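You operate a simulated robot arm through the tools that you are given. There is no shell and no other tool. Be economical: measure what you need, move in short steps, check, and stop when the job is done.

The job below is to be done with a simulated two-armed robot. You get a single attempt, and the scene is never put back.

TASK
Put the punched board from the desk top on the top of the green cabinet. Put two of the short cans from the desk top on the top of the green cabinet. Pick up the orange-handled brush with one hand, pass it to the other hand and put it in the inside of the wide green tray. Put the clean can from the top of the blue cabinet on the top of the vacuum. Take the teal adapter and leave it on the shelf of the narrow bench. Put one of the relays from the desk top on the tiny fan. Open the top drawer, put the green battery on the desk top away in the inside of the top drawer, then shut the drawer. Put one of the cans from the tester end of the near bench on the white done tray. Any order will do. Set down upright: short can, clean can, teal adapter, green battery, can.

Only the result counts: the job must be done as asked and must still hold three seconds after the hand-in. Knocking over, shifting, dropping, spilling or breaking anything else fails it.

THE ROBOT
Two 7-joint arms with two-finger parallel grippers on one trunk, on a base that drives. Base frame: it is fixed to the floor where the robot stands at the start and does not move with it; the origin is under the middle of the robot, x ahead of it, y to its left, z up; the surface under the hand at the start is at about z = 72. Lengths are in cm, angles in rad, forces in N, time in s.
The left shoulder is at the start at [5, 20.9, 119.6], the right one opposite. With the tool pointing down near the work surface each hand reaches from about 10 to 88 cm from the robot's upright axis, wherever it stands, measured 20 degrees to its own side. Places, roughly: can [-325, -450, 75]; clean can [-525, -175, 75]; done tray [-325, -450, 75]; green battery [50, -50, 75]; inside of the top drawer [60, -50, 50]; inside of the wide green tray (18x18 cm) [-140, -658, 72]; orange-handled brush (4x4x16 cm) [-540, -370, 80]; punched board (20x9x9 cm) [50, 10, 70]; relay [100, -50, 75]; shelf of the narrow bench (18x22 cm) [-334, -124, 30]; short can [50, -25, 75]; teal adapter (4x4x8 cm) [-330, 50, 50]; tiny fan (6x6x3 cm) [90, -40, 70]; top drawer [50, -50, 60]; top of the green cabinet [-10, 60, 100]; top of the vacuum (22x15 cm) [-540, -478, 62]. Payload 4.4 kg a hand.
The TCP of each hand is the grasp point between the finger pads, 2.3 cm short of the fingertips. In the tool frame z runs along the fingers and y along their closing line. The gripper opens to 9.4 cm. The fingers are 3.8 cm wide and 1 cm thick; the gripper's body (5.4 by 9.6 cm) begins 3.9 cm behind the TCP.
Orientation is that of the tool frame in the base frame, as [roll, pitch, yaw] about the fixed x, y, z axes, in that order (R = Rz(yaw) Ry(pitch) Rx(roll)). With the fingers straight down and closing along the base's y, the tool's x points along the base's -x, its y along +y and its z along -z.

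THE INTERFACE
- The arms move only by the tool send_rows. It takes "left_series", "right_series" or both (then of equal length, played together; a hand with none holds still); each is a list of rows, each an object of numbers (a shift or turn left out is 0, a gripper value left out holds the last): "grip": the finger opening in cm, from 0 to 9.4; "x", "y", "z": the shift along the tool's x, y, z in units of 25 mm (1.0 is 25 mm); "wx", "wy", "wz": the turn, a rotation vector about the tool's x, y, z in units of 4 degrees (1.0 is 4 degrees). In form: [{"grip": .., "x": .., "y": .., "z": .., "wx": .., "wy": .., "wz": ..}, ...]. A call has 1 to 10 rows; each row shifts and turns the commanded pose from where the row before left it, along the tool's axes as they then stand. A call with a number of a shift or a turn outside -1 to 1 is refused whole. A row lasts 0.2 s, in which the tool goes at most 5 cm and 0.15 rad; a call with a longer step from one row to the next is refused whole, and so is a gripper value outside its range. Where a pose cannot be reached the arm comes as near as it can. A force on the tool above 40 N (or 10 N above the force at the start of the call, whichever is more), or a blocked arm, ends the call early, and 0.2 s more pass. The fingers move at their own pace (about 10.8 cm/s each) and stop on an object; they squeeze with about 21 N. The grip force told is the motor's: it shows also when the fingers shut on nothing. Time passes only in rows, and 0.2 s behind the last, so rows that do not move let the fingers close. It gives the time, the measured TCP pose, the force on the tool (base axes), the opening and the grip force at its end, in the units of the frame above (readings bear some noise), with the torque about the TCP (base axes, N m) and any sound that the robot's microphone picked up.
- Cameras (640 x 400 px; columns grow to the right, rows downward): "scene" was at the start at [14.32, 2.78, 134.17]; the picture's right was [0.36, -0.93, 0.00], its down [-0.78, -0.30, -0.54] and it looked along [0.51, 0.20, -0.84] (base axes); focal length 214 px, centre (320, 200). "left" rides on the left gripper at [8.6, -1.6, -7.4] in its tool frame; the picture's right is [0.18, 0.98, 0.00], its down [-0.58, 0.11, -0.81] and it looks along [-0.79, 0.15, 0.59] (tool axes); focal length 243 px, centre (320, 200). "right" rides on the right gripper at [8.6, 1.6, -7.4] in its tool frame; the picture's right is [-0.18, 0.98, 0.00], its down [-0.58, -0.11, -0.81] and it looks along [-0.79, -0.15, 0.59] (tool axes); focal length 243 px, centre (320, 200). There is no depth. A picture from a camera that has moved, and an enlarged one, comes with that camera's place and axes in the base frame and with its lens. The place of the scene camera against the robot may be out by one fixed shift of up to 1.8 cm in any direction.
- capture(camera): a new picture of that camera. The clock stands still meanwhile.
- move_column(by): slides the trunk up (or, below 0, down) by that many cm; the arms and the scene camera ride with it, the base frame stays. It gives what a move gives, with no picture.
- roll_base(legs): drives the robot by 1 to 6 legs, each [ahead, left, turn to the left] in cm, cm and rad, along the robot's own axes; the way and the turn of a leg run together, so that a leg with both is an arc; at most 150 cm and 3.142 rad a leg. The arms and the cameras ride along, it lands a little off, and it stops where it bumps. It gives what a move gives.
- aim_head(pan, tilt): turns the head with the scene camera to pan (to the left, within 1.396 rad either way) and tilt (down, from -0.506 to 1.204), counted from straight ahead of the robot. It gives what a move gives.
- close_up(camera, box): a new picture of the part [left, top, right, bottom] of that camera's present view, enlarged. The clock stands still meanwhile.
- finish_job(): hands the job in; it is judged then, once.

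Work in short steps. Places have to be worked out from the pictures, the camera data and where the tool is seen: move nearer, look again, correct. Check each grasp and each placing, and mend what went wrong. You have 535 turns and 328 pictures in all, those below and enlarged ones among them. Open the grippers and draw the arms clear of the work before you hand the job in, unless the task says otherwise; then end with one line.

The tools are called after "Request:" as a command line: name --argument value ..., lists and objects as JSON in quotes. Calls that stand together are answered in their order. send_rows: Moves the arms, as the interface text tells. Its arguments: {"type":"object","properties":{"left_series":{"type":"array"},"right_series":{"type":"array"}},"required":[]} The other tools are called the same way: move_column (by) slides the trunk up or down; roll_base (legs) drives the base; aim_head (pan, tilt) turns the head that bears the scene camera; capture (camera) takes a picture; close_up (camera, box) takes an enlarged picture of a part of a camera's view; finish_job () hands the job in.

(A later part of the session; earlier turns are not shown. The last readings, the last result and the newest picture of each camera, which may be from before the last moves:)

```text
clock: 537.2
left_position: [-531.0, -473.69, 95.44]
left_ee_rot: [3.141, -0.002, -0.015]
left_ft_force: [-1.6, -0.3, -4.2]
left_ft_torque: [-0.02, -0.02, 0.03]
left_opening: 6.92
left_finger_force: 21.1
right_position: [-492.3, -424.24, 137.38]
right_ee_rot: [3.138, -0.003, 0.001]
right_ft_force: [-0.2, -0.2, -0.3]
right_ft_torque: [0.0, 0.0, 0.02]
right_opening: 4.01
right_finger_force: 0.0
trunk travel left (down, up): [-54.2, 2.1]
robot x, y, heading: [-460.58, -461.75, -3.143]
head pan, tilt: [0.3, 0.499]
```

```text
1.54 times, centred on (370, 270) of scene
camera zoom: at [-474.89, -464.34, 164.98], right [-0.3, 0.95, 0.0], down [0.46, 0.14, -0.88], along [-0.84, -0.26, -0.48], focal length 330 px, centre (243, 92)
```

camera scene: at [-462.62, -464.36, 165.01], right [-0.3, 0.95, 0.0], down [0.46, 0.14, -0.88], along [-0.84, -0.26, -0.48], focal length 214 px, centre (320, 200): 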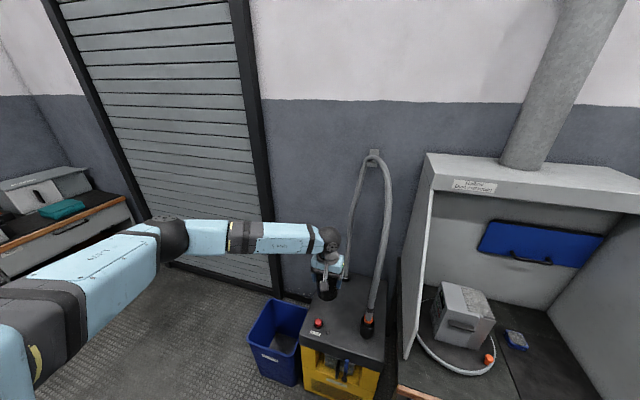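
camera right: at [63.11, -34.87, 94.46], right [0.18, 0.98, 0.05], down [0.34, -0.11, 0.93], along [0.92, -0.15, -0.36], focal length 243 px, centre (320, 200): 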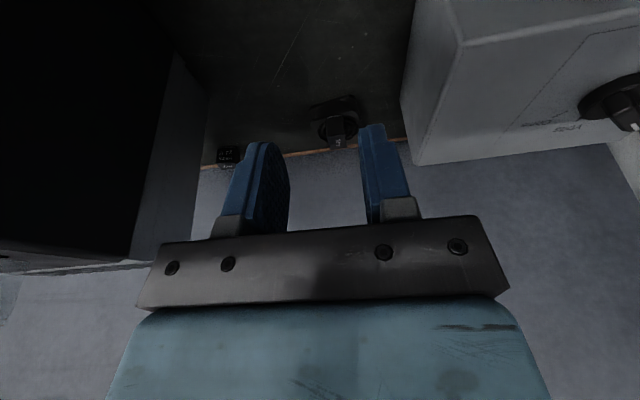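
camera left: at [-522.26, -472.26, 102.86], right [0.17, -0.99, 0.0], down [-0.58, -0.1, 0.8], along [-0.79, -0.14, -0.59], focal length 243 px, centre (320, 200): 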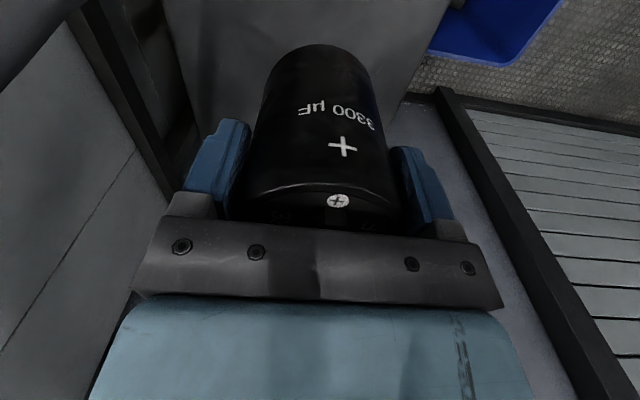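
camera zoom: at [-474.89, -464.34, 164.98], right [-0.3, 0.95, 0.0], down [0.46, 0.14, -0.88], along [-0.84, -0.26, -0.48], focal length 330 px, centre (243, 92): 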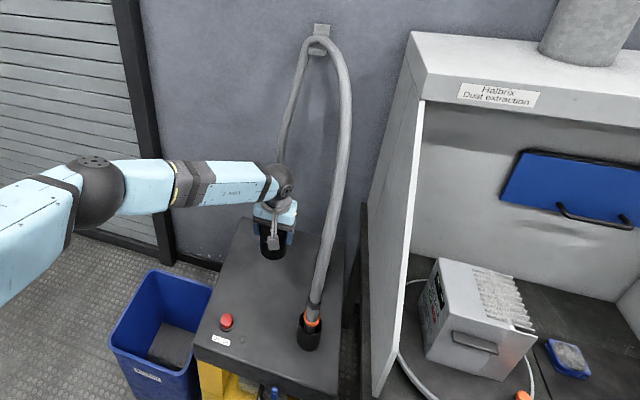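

Clear. Lower 20 cm, watching forces.

Request:
send_rows --left_series '[{"z": 1}, {"z": 1}, {"z": 1}, {"z": 1}, {"z": 1}, {"z": 1}, {"z": 1}, {"z": 0.8}]'

Request:
capture --camera "left"

Request:
close_up --camera "scene" --box '[280, 200, 420, 360]'

```text
clock: 539.0
left_position: [-527.44, -474.49, 78.97]
left_ee_rot: [-3.139, -0.001, -0.014]
left_ft_force: [0.2, 0.1, -4.5]
left_ft_torque: [0.03, -0.03, -0.02]
left_opening: 6.92
left_finger_force: 20.9
left hand out of reach, approached as far as the arm can: row 5, 6, 7, 8
right_position: [-492.26, -424.21, 137.57]
right_ee_rot: [3.136, -0.002, 0.003]
right_ft_force: [1.1, -0.6, 0.6]
right_ft_torque: [0.03, 0.01, 0.03]
right_opening: 4.0
right_finger_force: 0.1
trunk travel left (down, up): [-54.2, 2.1]
robot x, y, heading: [-460.53, -461.95, -3.14]
head pan, tilt: [0.3, 0.499]
```

```text
126 pictures are left
camera left: at [-518.84, -473.07, 86.42], right [0.17, -0.99, 0.0], down [-0.58, -0.1, 0.81], along [-0.79, -0.14, -0.59], focal length 243 px, centre (320, 200)
```

left: 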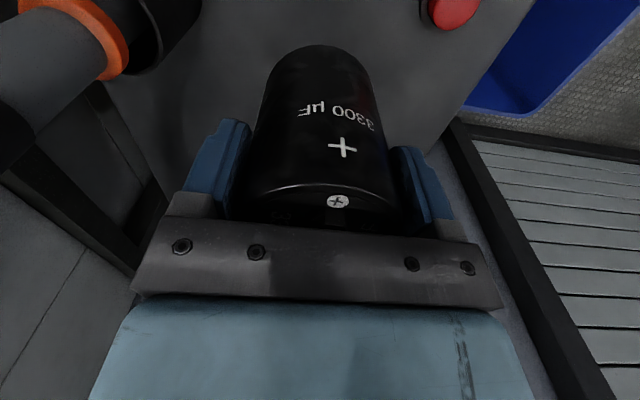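

```text
2.50 times, centred on (350, 280) of scene
camera zoom: at [-474.83, -464.45, 164.98], right [-0.3, 0.95, 0.0], down [0.46, 0.14, -0.88], along [-0.84, -0.26, -0.48], focal length 536 px, centre (245, 0)
```

zoom: 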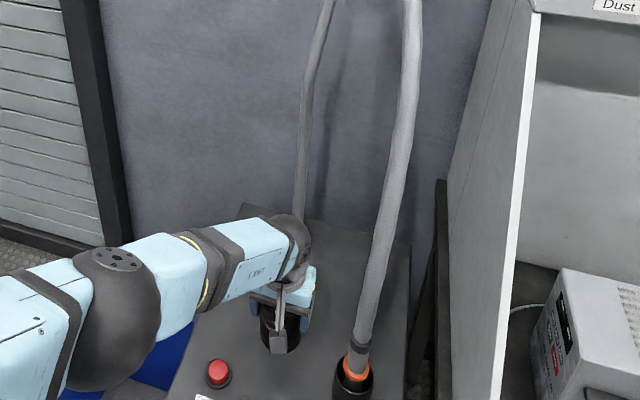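

Trunk down 6 cm (arm was at its limit), then back to x≈−531.

Request:
move_column --by -5.5

Request:
send_rows --left_series '[{"x": -0.7}, {"x": -0.7}, {}]'

```text
clock: 539.9
left_position: [-527.59, -474.57, 73.65]
left_ee_rot: [3.141, -0.002, -0.014]
left_ft_force: [-0.2, -1.1, -5.2]
left_ft_torque: [-0.01, -0.03, 0.0]
left_opening: 6.91
left_finger_force: 20.9
right_position: [-492.37, -424.12, 132.04]
right_ee_rot: [3.137, -0.003, 0.001]
right_ft_force: [-0.3, -0.4, 0.9]
right_ft_torque: [0.0, 0.0, 0.02]
right_opening: 4.01
right_finger_force: 0.2
trunk travel left (down, up): [-48.8, 7.6]
robot x, y, heading: [-460.57, -461.95, -3.137]
head pan, tilt: [0.3, 0.499]
```

```text
clock: 540.7
left_position: [-527.39, -474.4, 73.51]
left_ee_rot: [-3.141, -0.002, -0.014]
left_ft_force: [-0.1, -0.7, -5.6]
left_ft_torque: [0.02, -0.01, -0.01]
left_opening: 6.91
left_finger_force: 21.0
left hand out of reach, approached as far as the arm can: row 1, 2
right_position: [-492.3, -424.11, 131.91]
right_ee_rot: [3.138, -0.001, 0.002]
right_ft_force: [1.1, -0.4, -0.5]
right_ft_torque: [-0.04, 0.01, 0.0]
right_opening: 3.99
right_finger_force: 0.1
trunk travel left (down, up): [-48.8, 7.6]
robot x, y, heading: [-460.41, -461.82, -3.137]
head pan, tilt: [0.3, 0.499]
```

Request:
roll_base --legs '[[4, 0, 0]]'

Request:
move_column --by -2.5

Request:
move_column --by -0.8

```text
clock: 541.6
left_position: [-531.47, -474.47, 73.61]
left_ee_rot: [3.14, -0.001, -0.014]
left_ft_force: [0.3, 0.4, -5.1]
left_ft_torque: [-0.01, 0.0, 0.02]
left_opening: 6.92
left_finger_force: 20.7
right_position: [-495.9, -424.19, 131.99]
right_ee_rot: [3.138, 0.002, 0.002]
right_ft_force: [0.7, -0.2, 0.3]
right_ft_torque: [-0.01, 0.01, -0.03]
right_opening: 4.02
right_finger_force: 0.1
trunk travel left (down, up): [-48.8, 7.6]
robot x, y, heading: [-464.8, -461.89, -3.14]
head pan, tilt: [0.3, 0.499]
```

```text
clock: 542.3
left_position: [-531.43, -474.6, 71.01]
left_ee_rot: [-3.14, -0.003, -0.014]
left_ft_force: [0.1, -1.2, -4.3]
left_ft_torque: [0.0, -0.05, 0.02]
left_opening: 6.9
left_finger_force: 20.6
right_position: [-496.33, -424.18, 129.49]
right_ee_rot: [3.138, -0.003, 0.004]
right_ft_force: [0.2, 0.0, -0.2]
right_ft_torque: [0.0, 0.0, -0.01]
right_opening: 4.02
right_finger_force: 0.0
trunk travel left (down, up): [-46.2, 10.1]
robot x, y, heading: [-464.45, -462.15, -3.139]
head pan, tilt: [0.3, 0.499]
```

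```text
clock: 542.9
left_position: [-531.42, -474.49, 70.23]
left_ee_rot: [3.141, -0.003, -0.012]
left_ft_force: [-0.5, -0.3, -4.1]
left_ft_torque: [-0.02, -0.05, -0.02]
left_opening: 6.95
left_finger_force: 20.6
right_position: [-496.27, -424.31, 128.69]
right_ee_rot: [3.137, -0.002, 0.001]
right_ft_force: [-0.1, 0.9, -0.8]
right_ft_torque: [0.03, 0.01, 0.0]
right_opening: 4.0
right_finger_force: 0.1
trunk travel left (down, up): [-45.4, 10.9]
robot x, y, heading: [-464.25, -461.91, -3.138]
head pan, tilt: [0.3, 0.499]
```

Request:
move_column --by -0.6

Request:
move_column --by -0.5

Request:
capture --camera "left"

```text
clock: 543.4
left_position: [-531.48, -474.57, 69.71]
left_ee_rot: [-3.141, -0.002, -0.016]
left_ft_force: [-0.4, -0.5, -4.4]
left_ft_torque: [0.03, 0.0, -0.02]
left_opening: 6.93
left_finger_force: 20.9
right_position: [-496.27, -424.25, 128.09]
right_ee_rot: [3.139, -0.002, 0.001]
right_ft_force: [-0.4, -0.4, 0.0]
right_ft_torque: [-0.01, -0.01, -0.01]
right_opening: 4.0
right_finger_force: 0.1
trunk travel left (down, up): [-44.8, 11.5]
robot x, y, heading: [-464.47, -461.78, -3.144]
head pan, tilt: [0.3, 0.499]
```

```text
clock: 544.0
left_position: [-531.51, -474.51, 69.35]
left_ee_rot: [-3.141, 0.001, -0.013]
left_ft_force: [-0.4, 0.9, 6.8]
left_ft_torque: [-0.11, -0.42, -0.05]
left_opening: 6.9
left_finger_force: 21.4
right_position: [-496.13, -424.16, 127.64]
right_ee_rot: [3.138, 0.0, 0.001]
right_ft_force: [-0.2, -0.2, 0.1]
right_ft_torque: [0.0, -0.02, -0.02]
right_opening: 3.99
right_finger_force: 0.1
trunk travel left (down, up): [-44.3, 12.0]
robot x, y, heading: [-464.2, -461.6, -3.139]
head pan, tilt: [0.3, 0.499]
```

```text
124 pictures are left
camera left: at [-522.82, -473.0, 76.7], right [0.17, -0.99, 0.0], down [-0.58, -0.1, 0.81], along [-0.79, -0.14, -0.59], focal length 243 px, centre (320, 200)
```

left: 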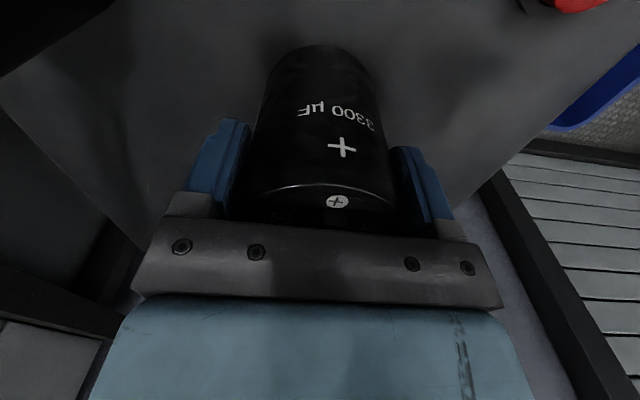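

Contact. Open and rise by the trunk.

Request:
send_rows --left_series '[{"grip": 9.4}, {}, {}, {}]'

Request:
move_column --by 11.5

Request:
send_rows --left_series '[{"z": -1}, {"z": -1}, {"z": -1}, {"z": -1}, {"z": -1}, {"z": -1}, {"z": -1}, {"z": -1}]'

Request:
close_up --camera "scene" --box '[260, 200, 440, 380]'

```text
clock: 545.0
left_position: [-531.46, -474.55, 69.3]
left_ee_rot: [-3.141, -0.002, -0.014]
left_ft_force: [0.9, -0.3, 0.5]
left_ft_torque: [0.01, 0.0, 0.01]
left_opening: 9.4
left_finger_force: 0.1
right_position: [-496.19, -424.23, 127.53]
right_ee_rot: [3.138, -0.001, 0.0]
right_ft_force: [-0.3, 1.2, 0.1]
right_ft_torque: [0.01, 0.0, -0.04]
right_opening: 4.01
right_finger_force: 0.1
trunk travel left (down, up): [-44.3, 12.0]
robot x, y, heading: [-464.32, -461.89, -3.144]
head pan, tilt: [0.3, 0.499]
```

```text
clock: 546.4
left_position: [-531.5, -474.58, 80.64]
left_ee_rot: [3.14, -0.001, -0.015]
left_ft_force: [-0.1, -0.5, 0.6]
left_ft_torque: [0.01, 0.0, -0.02]
left_opening: 9.38
left_finger_force: 0.1
right_position: [-496.2, -424.22, 138.99]
right_ee_rot: [3.137, -0.002, 0.002]
right_ft_force: [-0.5, -0.5, -0.3]
right_ft_torque: [-0.01, 0.01, 0.0]
right_opening: 4.0
right_finger_force: 0.0
trunk travel left (down, up): [-55.8, 0.5]
robot x, y, heading: [-464.74, -461.7, -3.14]
head pan, tilt: [0.3, 0.499]
```

```text
clock: 548.2
left_position: [-531.53, -474.55, 100.59]
left_ee_rot: [3.141, -0.004, -0.013]
left_ft_force: [0.8, -0.4, -0.7]
left_ft_torque: [0.01, 0.04, -0.01]
left_opening: 9.38
left_finger_force: 0.0
right_position: [-496.18, -423.99, 139.12]
right_ee_rot: [3.14, 0.001, 0.0]
right_ft_force: [0.6, 0.7, 0.3]
right_ft_torque: [-0.04, 0.01, 0.05]
right_opening: 4.01
right_finger_force: 0.0
trunk travel left (down, up): [-55.8, 0.5]
robot x, y, heading: [-464.46, -462.07, -3.146]
head pan, tilt: [0.3, 0.499]
```

```text
2.22 times, centred on (350, 290) of scene
camera zoom: at [-478.68, -464.33, 166.6], right [-0.3, 0.95, 0.0], down [0.46, 0.14, -0.88], along [-0.84, -0.26, -0.48], focal length 477 px, centre (253, 0)
```

zoom: 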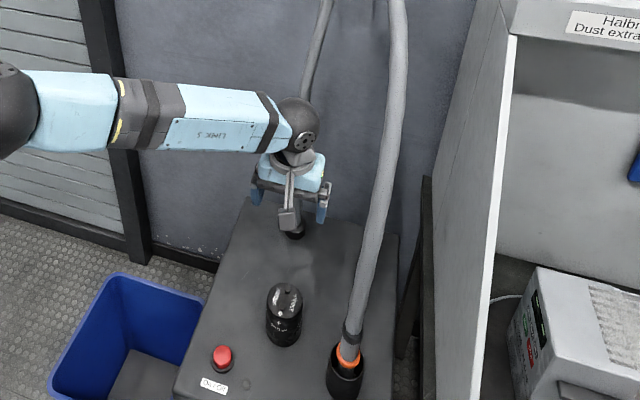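

The clean can stands on the vacuum. Next the brush at (−540, −370): back off, strafe right, and view it.

Request:
roll_base --legs '[[-40, 0, 0], [0, -108, 0]]'

Request:
aim_head --pan 0.25 --tilt 0.6

Request:
roll_base --legs '[[28, 0, 0]]'

Request:
capture --camera "scene"

Request:
capture --camera "left"

```text
clock: 560.0
left_position: [-491.22, -366.48, 100.64]
left_ee_rot: [3.139, -0.001, -0.023]
left_ft_force: [-0.6, -0.4, -0.8]
left_ft_torque: [-0.01, -0.01, -0.01]
left_opening: 9.4
left_finger_force: 0.1
right_position: [-455.55, -316.46, 139.15]
right_ee_rot: [3.138, 0.001, -0.006]
right_ft_force: [0.4, 0.0, 0.2]
right_ft_torque: [-0.03, 0.01, 0.0]
right_opening: 4.03
right_finger_force: 0.1
trunk travel left (down, up): [-55.8, 0.5]
robot x, y, heading: [-424.05, -354.42, 3.138]
head pan, tilt: [0.3, 0.499]
```

```text
clock: 560.7
left_position: [-491.39, -366.43, 100.62]
left_ee_rot: [-3.141, -0.003, -0.023]
left_ft_force: [0.3, -0.2, -0.3]
left_ft_torque: [-0.03, 0.01, -0.01]
left_opening: 9.39
left_finger_force: 0.1
right_position: [-455.46, -316.46, 139.1]
right_ee_rot: [3.138, -0.002, -0.006]
right_ft_force: [-0.1, 0.0, -0.4]
right_ft_torque: [-0.03, 0.0, 0.0]
right_opening: 4.01
right_finger_force: 0.1
trunk travel left (down, up): [-55.8, 0.5]
robot x, y, heading: [-423.91, -354.54, 3.135]
head pan, tilt: [0.25, 0.6]
```

```text
clock: 562.7
left_position: [-518.93, -366.21, 100.68]
left_ee_rot: [-3.14, 0.0, -0.026]
left_ft_force: [0.1, -0.4, 0.2]
left_ft_torque: [-0.01, 0.03, -0.02]
left_opening: 9.38
left_finger_force: 0.1
right_position: [-482.98, -316.26, 139.13]
right_ee_rot: [3.136, 0.001, -0.007]
right_ft_force: [-0.4, 0.0, 0.0]
right_ft_torque: [-0.03, 0.02, -0.02]
right_opening: 4.03
right_finger_force: 0.1
trunk travel left (down, up): [-55.8, 0.5]
robot x, y, heading: [-451.61, -354.42, 3.129]
head pan, tilt: [0.25, 0.6]
```

```text
122 pictures are left
camera scene: at [-465.7, -356.01, 165.71], right [-0.24, 0.97, 0.0], down [0.55, 0.14, -0.83], along [-0.8, -0.2, -0.56], focal length 214 px, centre (320, 200)
```

scene: 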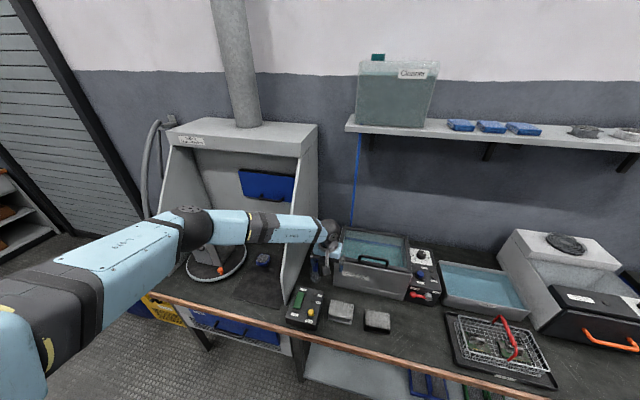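

```text
121 pictures are left
camera left: at [-510.16, -364.81, 108.06], right [0.16, -0.99, 0.0], down [-0.58, -0.1, 0.81], along [-0.8, -0.13, -0.59], focal length 243 px, centre (320, 200)
```

left: 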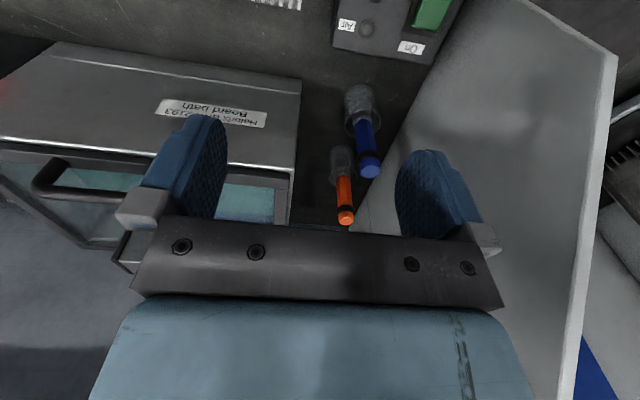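

The orange brush stands in a cup at (−540, −373.5), top z≈89, between the bath and the hood wall. The left forearm would hit the hood, so I use the right hand: back off, retract/raise the left hand, shift left.

Request:
roll_base --legs '[[-28, 0, 0]]'

Request:
send_rows --left_series '[{"x": 1, "z": -1}, {"x": 1, "z": -1}, {"x": 1, "z": -1}, {"x": 1, "z": -1}, {"x": 1, "z": -1}, {"x": 1, "z": -1}, {"x": 1, "z": -1}, {"x": 1, "z": -1}, {"x": 1, "z": -1}, {"x": 1, "z": -1}]' --right_series '[{"x": -1, "y": 0.5}, {"x": -1, "y": 0.5}, {"x": -1, "y": 0.5}, {"x": -1, "y": 0.5}, {"x": -1, "y": 0.5}, {"x": -1, "y": 0.5}, {"x": -1, "y": 0.5}, {"x": -1, "y": 0.5}, {"x": -1, "grip": 5}, {"x": -1}]'

Request:
roll_base --legs '[[0, 36, 0]]'

Request:
move_column --by -28

Request:
capture --camera "right"

```text
clock: 564.6
left_position: [-491.39, -366.32, 100.53]
left_ee_rot: [-3.141, -0.003, -0.026]
left_ft_force: [0.3, 0.0, -0.2]
left_ft_torque: [0.01, 0.0, 0.01]
left_opening: 9.38
left_finger_force: 0.2
right_position: [-455.39, -316.43, 139.01]
right_ee_rot: [3.139, -0.001, -0.008]
right_ft_force: [-0.7, 0.2, -0.5]
right_ft_torque: [-0.02, 0.0, -0.04]
right_opening: 3.98
right_finger_force: 0.0
trunk travel left (down, up): [-55.8, 0.5]
robot x, y, heading: [-423.78, -354.44, 3.133]
head pan, tilt: [0.25, 0.6]
```

```text
clock: 566.8
left_position: [-466.55, -366.85, 125.77]
left_ee_rot: [-3.139, -0.001, -0.026]
left_ft_force: [-0.5, 0.0, -1.0]
left_ft_torque: [-0.02, 0.0, 0.05]
left_opening: 9.39
left_finger_force: 0.1
right_position: [-480.29, -326.04, 139.16]
right_ee_rot: [3.139, 0.002, -0.01]
right_ft_force: [-0.4, 1.2, -0.2]
right_ft_torque: [0.02, 0.01, -0.01]
right_opening: 5.01
right_finger_force: 0.0
trunk travel left (down, up): [-55.8, 0.5]
robot x, y, heading: [-423.98, -354.45, 3.132]
head pan, tilt: [0.25, 0.6]
```

```text
clock: 570.5
left_position: [-467.09, -401.45, 125.77]
left_ee_rot: [-3.141, -0.001, -0.031]
left_ft_force: [0.4, 0.1, -0.7]
left_ft_torque: [-0.01, -0.01, 0.0]
left_opening: 9.4
left_finger_force: 0.1
right_position: [-480.53, -360.61, 139.24]
right_ee_rot: [3.138, -0.002, -0.016]
right_ft_force: [0.2, 0.4, 0.5]
right_ft_torque: [-0.01, 0.0, 0.01]
right_opening: 5.02
right_finger_force: 0.1
trunk travel left (down, up): [-55.8, 0.5]
robot x, y, heading: [-424.52, -389.0, 3.124]
head pan, tilt: [0.25, 0.6]
```

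```text
clock: 573.3
left_position: [-467.0, -401.5, 97.7]
left_ee_rot: [3.14, -0.001, -0.033]
left_ft_force: [-0.1, -0.8, 0.2]
left_ft_torque: [0.0, -0.03, -0.03]
left_opening: 9.39
left_finger_force: 0.0
right_position: [-480.53, -360.72, 111.2]
right_ee_rot: [3.138, 0.0, -0.016]
right_ft_force: [-0.3, -0.5, -0.4]
right_ft_torque: [0.01, -0.03, -0.04]
right_opening: 5.0
right_finger_force: 0.0
trunk travel left (down, up): [-27.8, 28.5]
robot x, y, heading: [-424.28, -389.19, 3.125]
head pan, tilt: [0.25, 0.6]
```

```text
120 pictures are left
camera right: at [-471.91, -362.25, 118.69], right [-0.2, -0.98, 0.0], down [-0.58, 0.12, 0.81], along [-0.79, 0.16, -0.59], focal length 243 px, centre (320, 200)
```

right: 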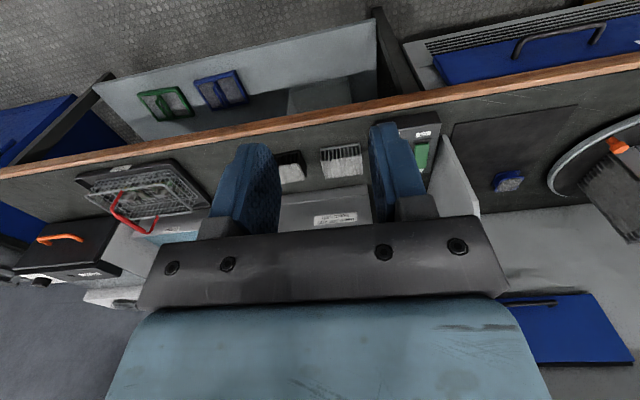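

Shift the left hand a bit further left/back, then drive forward 40 cm with the right hand going over the bath.

Request:
send_rows --left_series '[{"y": 0.8, "x": 0.5}, {"y": 0.8, "x": 0.5}, {"y": 0.8, "x": 0.5}, {"y": 0.8, "x": 0.5}]' --right_series '[{"y": 0.8}, {"y": 0.8}, {"y": 0.8}, {"y": 0.8}]'

Request:
roll_base --legs '[[38, 0, 0.016]]'

Request:
capture --camera "right"

Request:
capture --camera "scene"

```text
clock: 574.3
left_position: [-462.25, -409.8, 97.86]
left_ee_rot: [3.141, -0.002, -0.034]
left_ft_force: [0.2, -0.7, -0.9]
left_ft_torque: [0.0, 0.0, -0.01]
left_opening: 9.41
left_finger_force: 0.2
right_position: [-480.65, -368.68, 111.25]
right_ee_rot: [3.141, 0.0, -0.014]
right_ft_force: [0.2, 0.0, 0.1]
right_ft_torque: [0.03, 0.0, 0.04]
right_opening: 5.01
right_finger_force: 0.0
trunk travel left (down, up): [-27.8, 28.5]
robot x, y, heading: [-424.35, -389.09, 3.122]
head pan, tilt: [0.25, 0.6]
```

```text
clock: 576.7
left_position: [-499.82, -410.13, 97.91]
left_ee_rot: [-3.141, -0.003, -0.013]
left_ft_force: [0.4, 0.0, -0.3]
left_ft_torque: [0.01, -0.01, -0.02]
left_opening: 9.39
left_finger_force: 0.1
right_position: [-519.11, -369.37, 111.36]
right_ee_rot: [3.138, -0.003, 0.004]
right_ft_force: [-0.9, 0.4, -0.9]
right_ft_torque: [0.0, -0.03, 0.03]
right_opening: 5.0
right_finger_force: 0.0
trunk travel left (down, up): [-27.8, 28.5]
robot x, y, heading: [-462.16, -389.33, -3.137]
head pan, tilt: [0.25, 0.6]
```

```text
119 pictures are left
camera right: at [-510.46, -370.89, 118.73], right [-0.18, -0.98, 0.0], down [-0.58, 0.11, 0.81], along [-0.79, 0.14, -0.59], focal length 243 px, centre (320, 200)
```

right: 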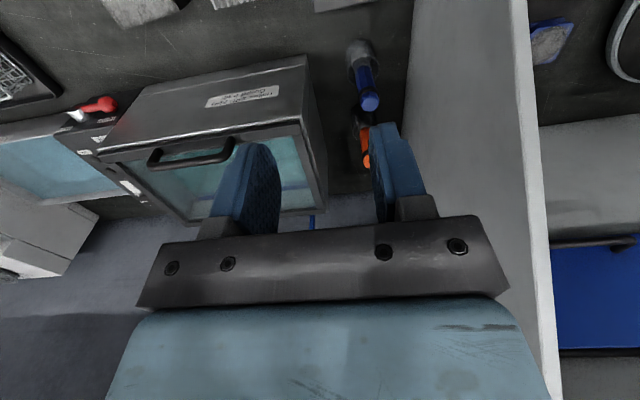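

```text
118 pictures are left
camera scene: at [-476.55, -391.09, 137.68], right [-0.25, 0.97, 0.0], down [0.55, 0.14, -0.82], along [-0.8, -0.21, -0.57], focal length 214 px, centre (320, 200)
```

scene: 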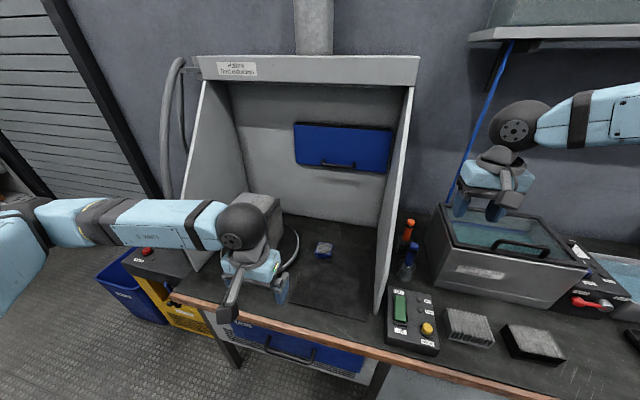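

Brush at (−540.3, −373.7). Move the right hand above it.

Request:
send_rows --right_series '[{"x": -0.94, "y": 0.19}, {"x": -0.94, "y": 0.19}, {"x": -0.94, "y": 0.19}, {"x": -0.94, "y": 0.19}, {"x": -0.94, "y": 0.19}, {"x": -0.94, "y": 0.19}, {"x": -0.94, "y": 0.19}, {"x": -0.94, "y": 0.19}, {"x": -0.94, "y": 0.19, "grip": 5}]'

Request:
capture --camera "right"

Request:
close_up --camera "scene" --box '[340, 90, 560, 310]'

```text
clock: 578.7
left_position: [-499.96, -410.18, 97.9]
left_ee_rot: [-3.141, -0.002, -0.013]
left_ft_force: [-0.8, 0.2, -0.3]
left_ft_torque: [-0.01, -0.01, -0.02]
left_opening: 9.41
left_finger_force: 0.0
right_position: [-531.27, -364.82, 112.87]
right_ee_rot: [3.14, -0.001, 0.003]
right_ft_force: [0.3, -0.6, -0.1]
right_ft_torque: [0.05, 0.0, -0.02]
right_opening: 5.03
right_finger_force: 0.0
right hand out of reach, approached as far as the arm can: row 3, 4, 5, 6, 7, 8, 9
trunk travel left (down, up): [-27.8, 28.5]
robot x, y, heading: [-462.38, -389.48, -3.141]
head pan, tilt: [0.25, 0.6]
```

```text
117 pictures are left
camera right: at [-522.68, -366.33, 120.33], right [-0.18, -0.98, 0.0], down [-0.58, 0.11, 0.81], along [-0.79, 0.14, -0.59], focal length 243 px, centre (320, 200)
```

right: 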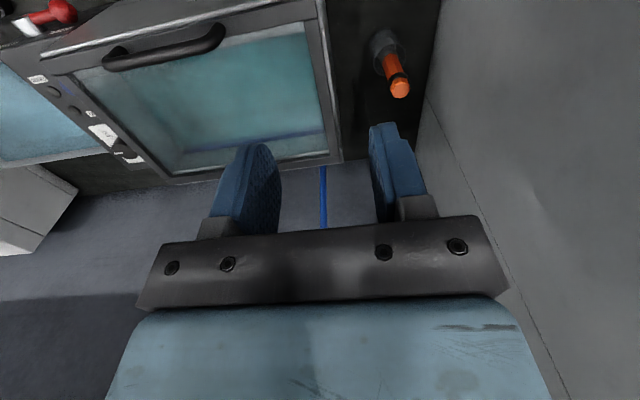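

```text
1.82 times, centred on (450, 200) of scene
camera zoom: at [-476.53, -391.07, 137.68], right [-0.25, 0.97, 0.0], down [0.55, 0.14, -0.83], along [-0.8, -0.21, -0.56], focal length 390 px, centre (84, 200)
```

zoom: 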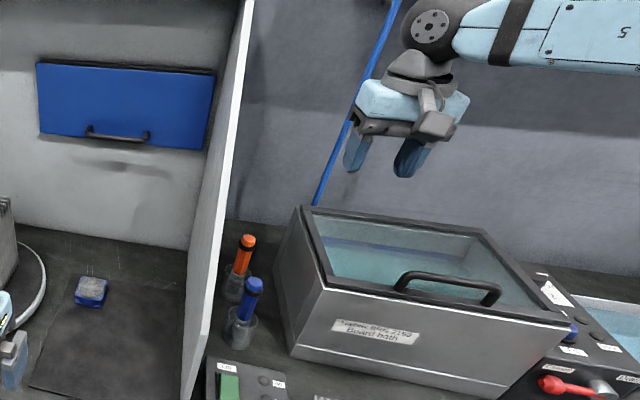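

Reach is limited; shift the base left 8 and forward 4, lower the trunk 10, then re-aim.

Request:
roll_base --legs '[[4, 8, 0]]'

Request:
move_column --by -10

Request:
capture --camera "right"

```text
clock: 580.1
left_position: [-503.8, -418.37, 97.75]
left_ee_rot: [3.141, -0.002, -0.015]
left_ft_force: [1.0, 0.6, 0.0]
left_ft_torque: [0.0, -0.01, 0.0]
left_opening: 9.4
left_finger_force: 0.0
right_position: [-535.19, -373.08, 112.87]
right_ee_rot: [3.138, 0.0, 0.004]
right_ft_force: [0.0, -0.7, 0.2]
right_ft_torque: [0.0, 0.01, -0.01]
right_opening: 5.01
right_finger_force: 0.0
trunk travel left (down, up): [-27.8, 28.5]
robot x, y, heading: [-466.61, -397.44, -3.138]
head pan, tilt: [0.25, 0.6]
```

```text
clock: 581.4
left_position: [-503.88, -418.32, 87.79]
left_ee_rot: [3.141, -0.002, -0.014]
left_ft_force: [-0.1, 0.2, 0.0]
left_ft_torque: [0.02, -0.01, -0.01]
left_opening: 9.39
left_finger_force: 0.0
right_position: [-535.23, -373.16, 102.96]
right_ee_rot: [3.135, 0.0, 0.003]
right_ft_force: [0.2, 0.2, 0.9]
right_ft_torque: [0.0, 0.02, -0.01]
right_opening: 5.01
right_finger_force: 0.1
trunk travel left (down, up): [-17.8, 38.5]
robot x, y, heading: [-466.14, -397.45, -3.134]
head pan, tilt: [0.25, 0.6]
```

```text
115 pictures are left
camera right: at [-526.6, -374.6, 110.37], right [-0.18, -0.98, 0.0], down [-0.58, 0.11, 0.81], along [-0.79, 0.14, -0.59], focal length 243 px, centre (320, 200)
```

right: 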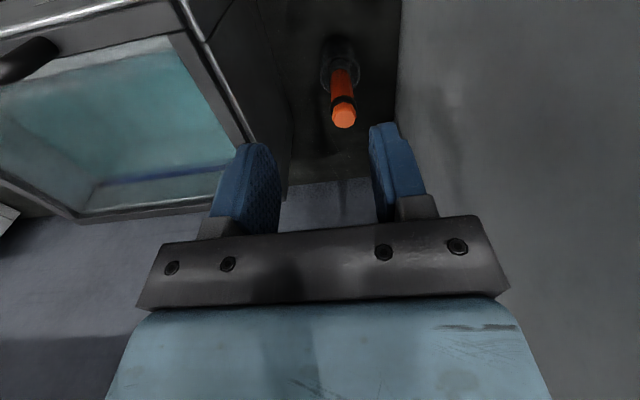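

Request:
send_rows --right_series '[{"x": -0.65, "y": 0.12, "z": 0.9}, {"x": -0.65, "y": 0.12, "z": 0.9}, {"x": -0.65, "y": 0.12, "z": 0.9}, {"x": -0.65, "y": 0.12, "z": 0.9}, {}]'

Request:
capture --camera "right"

Request:
close_up --camera "scene" --box '[340, 90, 560, 310]'

```text
clock: 582.6
left_position: [-503.7, -418.35, 87.74]
left_ee_rot: [3.139, -0.004, -0.013]
left_ft_force: [0.1, 0.2, -1.7]
left_ft_torque: [-0.02, 0.02, -0.02]
left_opening: 9.37
left_finger_force: 0.1
right_position: [-535.87, -369.84, 95.65]
right_ee_rot: [3.137, 0.0, 0.003]
right_ft_force: [0.5, -0.3, 0.5]
right_ft_torque: [0.01, 0.02, 0.0]
right_opening: 4.98
right_finger_force: 0.1
right hand out of reach, approached as far as the arm can: row 1, 2, 3, 4
trunk travel left (down, up): [-17.8, 38.5]
robot x, y, heading: [-466.16, -397.41, -3.139]
head pan, tilt: [0.25, 0.6]
```

```text
114 pictures are left
camera right: at [-527.29, -371.37, 103.04], right [-0.18, -0.98, 0.01], down [-0.58, 0.11, 0.81], along [-0.79, 0.14, -0.59], focal length 243 px, centre (320, 200)
```

right: 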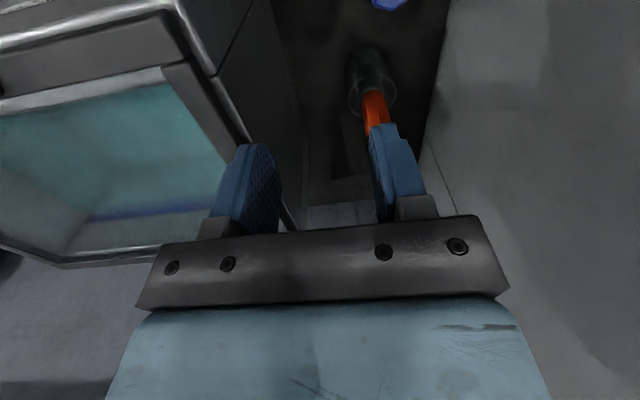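

```text
1.82 times, centred on (450, 200) of scene
camera zoom: at [-480.47, -399.33, 127.69], right [-0.25, 0.97, 0.0], down [0.55, 0.14, -0.83], along [-0.8, -0.21, -0.56], focal length 390 px, centre (84, 200)
```

zoom: 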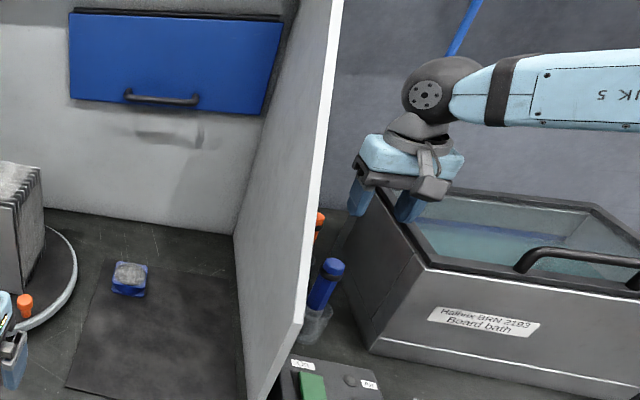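

The hand drifted toward the bath; raise 5 cm, tilt the hand 20° forward to gain reach, and re-centre at y=−374.4.

Request:
send_rows --right_series '[{"z": -1}, {"z": -1}, {"wy": -1}, {"wy": -1}, {"wy": -1}, {"wy": -1}, {"wy": -1}, {"y": 0.9}, {"y": 0.9}]'

Request:
capture --camera "right"

```text
clock: 584.6
left_position: [-503.74, -418.4, 87.9]
left_ee_rot: [-3.14, -0.001, -0.014]
left_ft_force: [0.1, -0.2, -0.1]
left_ft_torque: [0.01, 0.0, -0.01]
left_opening: 9.4
left_finger_force: 0.0
right_position: [-535.96, -374.41, 100.73]
right_ee_rot: [3.138, 0.349, -0.001]
right_ft_force: [-0.6, -0.6, -0.1]
right_ft_torque: [-0.01, 0.0, 0.06]
right_opening: 4.99
right_finger_force: 0.0
trunk travel left (down, up): [-17.8, 38.5]
robot x, y, heading: [-466.04, -397.42, -3.138]
head pan, tilt: [0.25, 0.6]
```

```text
112 pictures are left
camera right: at [-525.27, -375.87, 104.71], right [-0.17, -0.98, 0.07], down [-0.27, 0.11, 0.96], along [-0.95, 0.14, -0.28], focal length 243 px, centre (320, 200)
```

right: 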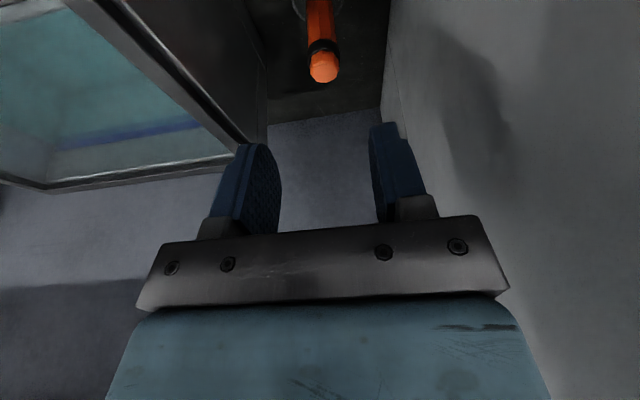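

Brush (−542.3, −374.4). Descend along the tilted fingers, most of the way.

Request:
send_rows --right_series '[{"z": 0.9, "x": -0.15}, {"z": 0.9}, {"z": 0.9}, {"z": 0.9}, {"z": 0.9}, {}]'

Request:
capture --camera "right"

```text
clock: 586.0
left_position: [-503.86, -418.45, 87.82]
left_ee_rot: [3.141, -0.002, -0.013]
left_ft_force: [-0.8, 0.0, -0.6]
left_ft_torque: [0.0, 0.0, 0.03]
left_opening: 9.39
left_finger_force: 0.1
right_position: [-537.44, -372.0, 91.75]
right_ee_rot: [3.137, 0.35, 0.002]
right_ft_force: [0.6, 0.6, 0.3]
right_ft_torque: [-0.01, 0.0, 0.01]
right_opening: 5.02
right_finger_force: 0.1
right hand out of reach, approached as far as the arm can: row 3, 4, 5
trunk travel left (down, up): [-17.8, 38.5]
robot x, y, heading: [-466.56, -396.93, -3.134]
head pan, tilt: [0.25, 0.6]
```

```text
111 pictures are left
camera right: at [-526.79, -373.45, 95.69], right [-0.17, -0.98, 0.07], down [-0.27, 0.11, 0.96], along [-0.95, 0.14, -0.28], focal length 243 px, centre (320, 200)
```

right: 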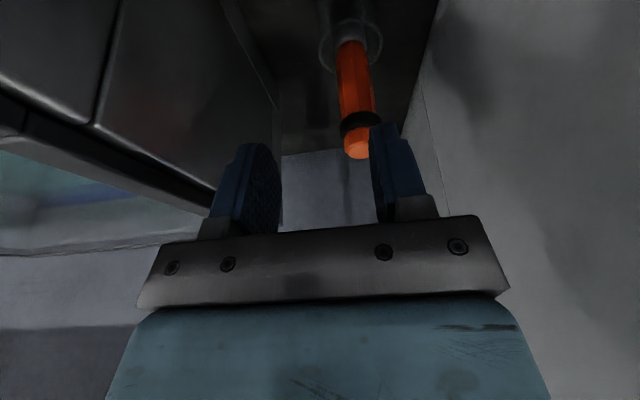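

Request:
send_rows --right_series '[{"z": -0.8, "y": 0.5}, {"y": 0.5}]'

Request:
move_column --by -6

Request:
send_rows --right_series '[{"x": -0.6, "z": 0.2}, {"x": -0.6, "z": 0.2}, {}]'

Request:
capture --camera "right"

```text
clock: 586.6
left_position: [-503.76, -418.41, 87.97]
left_ee_rot: [3.141, -0.002, -0.014]
left_ft_force: [-0.2, -0.5, 0.4]
left_ft_torque: [0.01, 0.0, 0.01]
left_opening: 9.4
left_finger_force: 0.0
right_position: [-536.3, -374.21, 93.69]
right_ee_rot: [3.135, 0.352, 0.002]
right_ft_force: [-0.8, 0.8, 0.2]
right_ft_torque: [0.0, 0.0, 0.0]
right_opening: 5.0
right_finger_force: 0.1
right hand out of reach, approached as far as the arm can: row 2
trunk travel left (down, up): [-17.8, 38.5]
robot x, y, heading: [-466.3, -397.17, -3.143]
head pan, tilt: [0.25, 0.6]
```

```text
clock: 587.6
left_position: [-503.84, -418.36, 81.95]
left_ee_rot: [3.141, -0.002, -0.012]
left_ft_force: [-0.7, 0.0, 1.2]
left_ft_torque: [0.0, 0.03, 0.02]
left_opening: 9.41
left_finger_force: 0.1
right_position: [-536.33, -374.29, 87.75]
right_ee_rot: [3.136, 0.351, 0.003]
right_ft_force: [-0.1, -0.3, 0.0]
right_ft_torque: [0.0, -0.04, 0.02]
right_opening: 5.02
right_finger_force: 0.0
trunk travel left (down, up): [-11.8, 44.5]
robot x, y, heading: [-465.95, -397.08, -3.139]
head pan, tilt: [0.25, 0.6]
```

```text
clock: 588.4
left_position: [-503.74, -418.34, 81.88]
left_ee_rot: [3.141, -0.002, -0.014]
left_ft_force: [-1.0, 0.3, 0.2]
left_ft_torque: [-0.02, -0.01, 0.01]
left_opening: 9.41
left_finger_force: 0.1
right_position: [-538.15, -372.8, 88.52]
right_ee_rot: [3.136, 0.351, 0.002]
right_ft_force: [0.6, 0.9, 0.1]
right_ft_torque: [-0.03, -0.02, 0.0]
right_opening: 5.0
right_finger_force: 0.1
right hand out of reach, approached as far as the arm can: row 1, 2
trunk travel left (down, up): [-11.8, 44.5]
robot x, y, heading: [-466.4, -397.47, -3.141]
head pan, tilt: [0.25, 0.6]
```

```text
110 pictures are left
camera right: at [-527.51, -374.35, 92.54], right [-0.17, -0.98, 0.07], down [-0.27, 0.11, 0.96], along [-0.95, 0.14, -0.28], focal length 243 px, centre (320, 200)
```

right: 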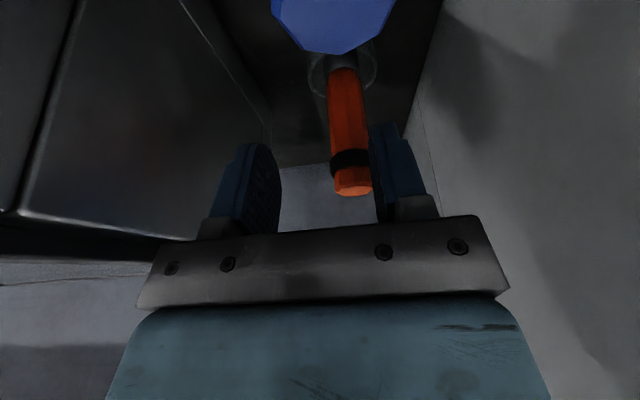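

The camera bracket would touch the blue brush when tilted. Instead: raise, untilt, bring the base 5 cm nearer (bench edge x≈−502) and yaw the hand 30° so the bracket swings clear.

Request:
send_rows --right_series '[{"z": -1}, {"z": -1}, {"z": -1}, {"wy": 1}, {"wy": 1}, {"wy": 1}, {"wy": 1}, {"wy": 1}]'

Request:
roll_base --legs '[[5, 1.5, 0]]'

Request:
send_rows --right_series '[{"wz": -1}, {"wz": -1}, {"wz": -1}, {"wz": -1}, {"wz": -1}, {"wz": -1}, {"wz": -1}]'

Request:
capture --camera "right"

```text
clock: 590.2
left_position: [-503.78, -418.4, 81.91]
left_ee_rot: [-3.141, -0.002, -0.013]
left_ft_force: [-0.6, -1.4, -0.5]
left_ft_torque: [0.04, -0.02, 0.02]
left_opening: 9.38
left_finger_force: 0.0
right_position: [-535.35, -372.71, 95.57]
right_ee_rot: [3.137, 0.0, 0.004]
right_ft_force: [0.0, 0.2, -0.2]
right_ft_torque: [0.0, 0.03, 0.0]
right_opening: 4.98
right_finger_force: 0.0
trunk travel left (down, up): [-11.8, 44.5]
robot x, y, heading: [-466.46, -397.55, -3.141]
head pan, tilt: [0.25, 0.6]
```

```text
clock: 591.2
left_position: [-508.88, -419.96, 81.69]
left_ee_rot: [-3.139, -0.002, -0.015]
left_ft_force: [0.4, 0.1, -0.4]
left_ft_torque: [0.01, 0.01, 0.0]
left_opening: 9.4
left_finger_force: 0.1
right_position: [-540.42, -374.32, 95.57]
right_ee_rot: [3.136, -0.002, 0.003]
right_ft_force: [-0.1, -0.4, 0.4]
right_ft_torque: [0.01, 0.0, 0.01]
right_opening: 4.98
right_finger_force: 0.0
trunk travel left (down, up): [-11.8, 44.5]
robot x, y, heading: [-470.91, -398.71, -3.145]
head pan, tilt: [0.25, 0.6]
```

```text
clock: 592.8
left_position: [-508.8, -419.78, 81.89]
left_ee_rot: [-3.14, -0.001, -0.013]
left_ft_force: [-0.4, -0.1, -0.2]
left_ft_torque: [0.03, -0.04, 0.05]
left_opening: 9.4
left_finger_force: 0.1
right_position: [-540.36, -374.18, 95.55]
right_ee_rot: [3.136, 0.003, 0.495]
right_ft_force: [-0.8, 0.1, -0.2]
right_ft_torque: [0.01, -0.03, 0.0]
right_opening: 5.0
right_finger_force: 0.1
trunk travel left (down, up): [-11.8, 44.5]
robot x, y, heading: [-471.09, -398.41, -3.138]
head pan, tilt: [0.25, 0.6]
```

```text
109 pictures are left
camera right: at [-531.96, -371.4, 103.03], right [0.3, -0.95, 0.0], down [-0.56, -0.17, 0.81], along [-0.77, -0.25, -0.59], focal length 243 px, centre (320, 200)
```

right: 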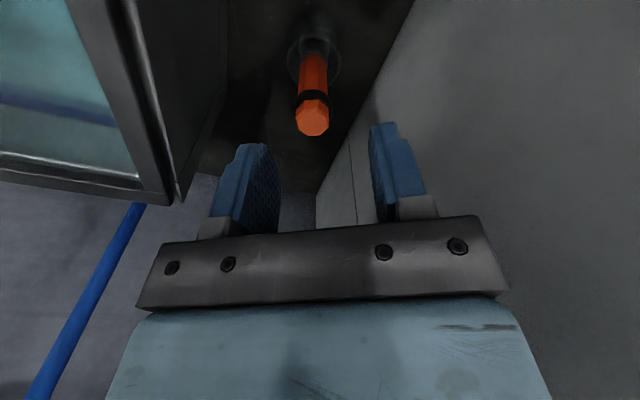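

Brush top at (−542.7, −374.4). Align and descend.

Request:
send_rows --right_series '[{"x": -0.42, "y": -0.18}, {"x": -0.4, "y": -0.17}, {"z": 0.9}, {"z": 0.9}, {"z": 0.9}]'

Request:
capture --camera "right"

```text
clock: 594.0
left_position: [-508.76, -419.73, 81.89]
left_ee_rot: [-3.141, -0.003, -0.015]
left_ft_force: [-0.1, -0.5, 0.3]
left_ft_torque: [0.03, 0.02, -0.02]
left_opening: 9.4
left_finger_force: 0.0
right_position: [-540.24, -372.34, 89.54]
right_ee_rot: [3.138, 0.005, 0.493]
right_ft_force: [0.5, -0.2, -0.6]
right_ft_torque: [0.03, 0.04, 0.02]
right_opening: 4.99
right_finger_force: 0.0
right hand out of reach, approached as far as the arm can: row 1, 2, 3, 4, 5
trunk travel left (down, up): [-11.8, 44.5]
robot x, y, heading: [-471.2, -398.9, -3.14]
head pan, tilt: [0.25, 0.6]
```

```text
108 pictures are left
camera right: at [-531.76, -369.59, 96.84], right [0.3, -0.95, 0.01], down [-0.56, -0.17, 0.81], along [-0.77, -0.25, -0.59], focal length 243 px, centre (320, 200)
```

right: 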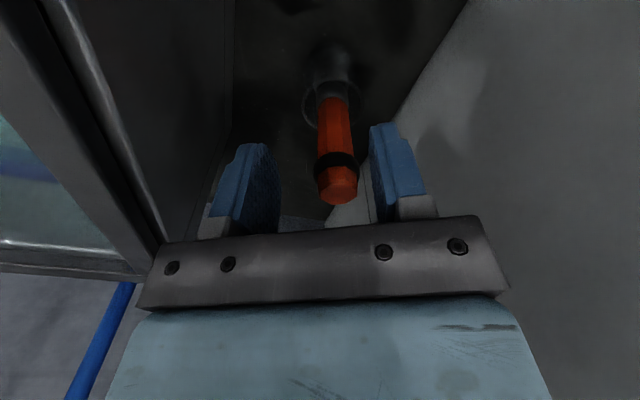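

The arm reaches further when the target is more to its right, so I raise the hands slightly and shift the base 12 cm left.

Request:
send_rows --right_series '[{"z": -1}, {"z": -1}, {"z": -1}, {"z": -1}]' --left_series '[{"z": -1, "x": 0.8}, {"z": -1, "x": 0.8}, {"z": -1, "x": 0.8}, {"z": -1}]'

Request:
send_rows --right_series '[{"x": 0.35, "y": -0.9}, {"x": 0.35, "y": -0.9}, {"x": 0.35, "y": -0.9}, {"x": 0.35, "y": -0.9}, {"x": 0.35, "y": -0.9}]'

Request:
roll_base --legs '[[0, 12, 0]]'

Request:
capture --camera "right"

```text
clock: 595.0
left_position: [-504.3, -419.4, 92.02]
left_ee_rot: [-3.141, -0.003, -0.013]
left_ft_force: [0.6, -0.2, 0.8]
left_ft_torque: [0.02, 0.01, 0.0]
left_opening: 9.39
left_finger_force: 0.0
left hand out of reach, approached as far as the arm can: row 3
right_position: [-539.85, -372.29, 99.63]
right_ee_rot: [3.137, 0.005, 0.492]
right_ft_force: [0.4, -0.2, 0.6]
right_ft_torque: [-0.02, -0.01, 0.01]
right_opening: 5.04
right_finger_force: 0.0
trunk travel left (down, up): [-11.8, 44.5]
robot x, y, heading: [-471.48, -398.72, -3.139]
head pan, tilt: [0.25, 0.6]
```

```text
clock: 596.2
left_position: [-504.31, -419.44, 91.95]
left_ee_rot: [-3.141, -0.003, -0.014]
left_ft_force: [0.1, 0.6, -0.5]
left_ft_torque: [-0.05, 0.02, -0.02]
left_opening: 9.4
left_finger_force: 0.1
right_position: [-538.25, -363.04, 99.31]
right_ee_rot: [3.141, 0.004, 0.483]
right_ft_force: [0.7, 0.6, -0.5]
right_ft_torque: [0.0, -0.01, -0.02]
right_opening: 5.0
right_finger_force: 0.1
right hand out of reach, approached as far as the arm can: row 3, 4, 5
trunk travel left (down, up): [-11.8, 44.5]
robot x, y, heading: [-471.08, -398.69, -3.144]
head pan, tilt: [0.25, 0.6]
```

```text
clock: 597.9
left_position: [-504.34, -431.64, 91.88]
left_ee_rot: [-3.14, -0.002, -0.015]
left_ft_force: [0.1, 0.4, -0.2]
left_ft_torque: [-0.01, -0.02, 0.0]
left_opening: 9.36
left_finger_force: 0.0
right_position: [-538.14, -375.1, 99.47]
right_ee_rot: [3.14, 0.005, 0.486]
right_ft_force: [-0.5, -0.7, -0.5]
right_ft_torque: [0.01, -0.03, -0.02]
right_opening: 5.02
right_finger_force: 0.1
trunk travel left (down, up): [-11.8, 44.5]
robot x, y, heading: [-471.29, -411.31, -3.143]
head pan, tilt: [0.25, 0.6]
```

```text
107 pictures are left
camera right: at [-529.81, -372.41, 106.74], right [0.3, -0.96, 0.0], down [-0.56, -0.17, 0.81], along [-0.77, -0.24, -0.59], focal length 243 px, centre (320, 200)
```

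right: 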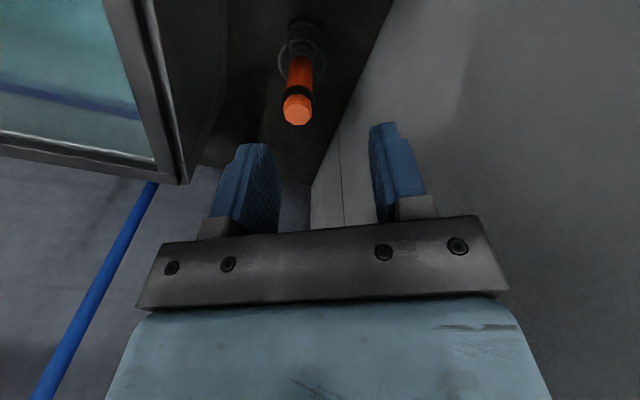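

Request:
send_rows --right_series '[{"x": -0.73, "y": -0.55}, {"x": -0.73, "y": -0.54}, {"z": 0.9}, {"z": 0.9}]'

Request:
capture --camera "right"

```text
clock: 598.9
left_position: [-504.26, -431.6, 91.8]
left_ee_rot: [-3.141, -0.003, -0.015]
left_ft_force: [0.0, -0.5, 0.9]
left_ft_torque: [0.01, 0.01, -0.01]
left_opening: 9.41
left_finger_force: 0.0
right_position: [-539.8, -376.7, 94.74]
right_ee_rot: [-3.14, 0.006, 0.481]
right_ft_force: [0.7, 0.8, 0.2]
right_ft_torque: [0.03, -0.01, -0.01]
right_opening: 5.01
right_finger_force: 0.1
right hand out of reach, approached as far as the arm can: row 1, 2
trunk travel left (down, up): [-11.8, 44.5]
robot x, y, heading: [-471.19, -410.62, -3.141]
head pan, tilt: [0.25, 0.6]
```

```text
106 pictures are left
camera right: at [-531.35, -374.04, 102.09], right [0.29, -0.96, 0.0], down [-0.56, -0.17, 0.81], along [-0.77, -0.24, -0.59], focal length 243 px, centre (320, 200)
```

right: 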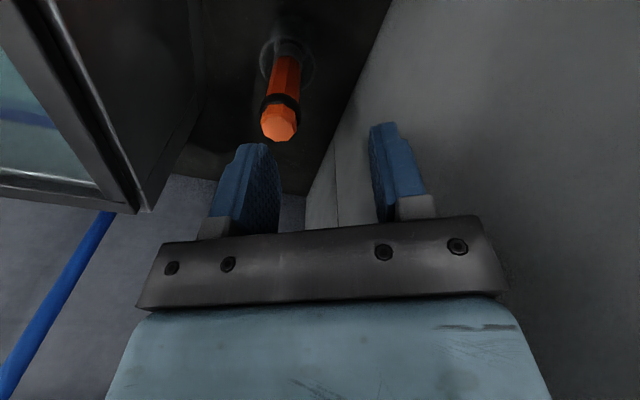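

Request:
roll_base --legs '[[2.8, -2.2, 0]]'

Request:
capture --camera "right"

```text
clock: 599.8
left_position: [-505.81, -429.62, 91.9]
left_ee_rot: [3.141, -0.002, -0.01]
left_ft_force: [-0.2, -0.4, 0.3]
left_ft_torque: [0.03, 0.0, 0.0]
left_opening: 9.4
left_finger_force: 0.0
right_position: [-541.59, -374.82, 94.68]
right_ee_rot: [3.141, 0.006, 0.484]
right_ft_force: [-0.2, 0.9, -0.6]
right_ft_torque: [0.0, 0.0, -0.01]
right_opening: 4.97
right_finger_force: 0.0
trunk travel left (down, up): [-11.8, 44.5]
robot x, y, heading: [-472.32, -408.92, -3.133]
head pan, tilt: [0.25, 0.6]
```

```text
105 pictures are left
camera right: at [-533.08, -372.21, 102.11], right [0.3, -0.96, 0.0], down [-0.56, -0.17, 0.81], along [-0.77, -0.24, -0.59], focal length 243 px, centre (320, 200)
```

right: 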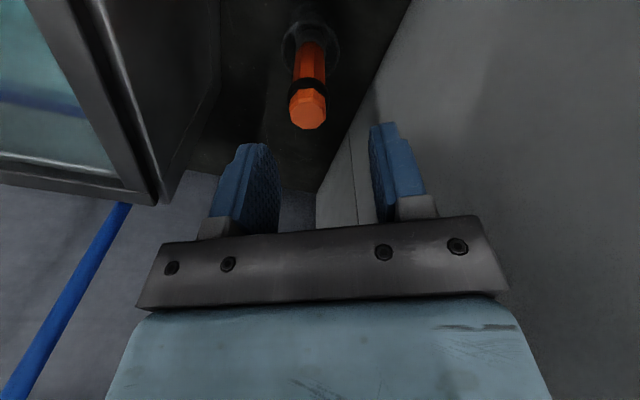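

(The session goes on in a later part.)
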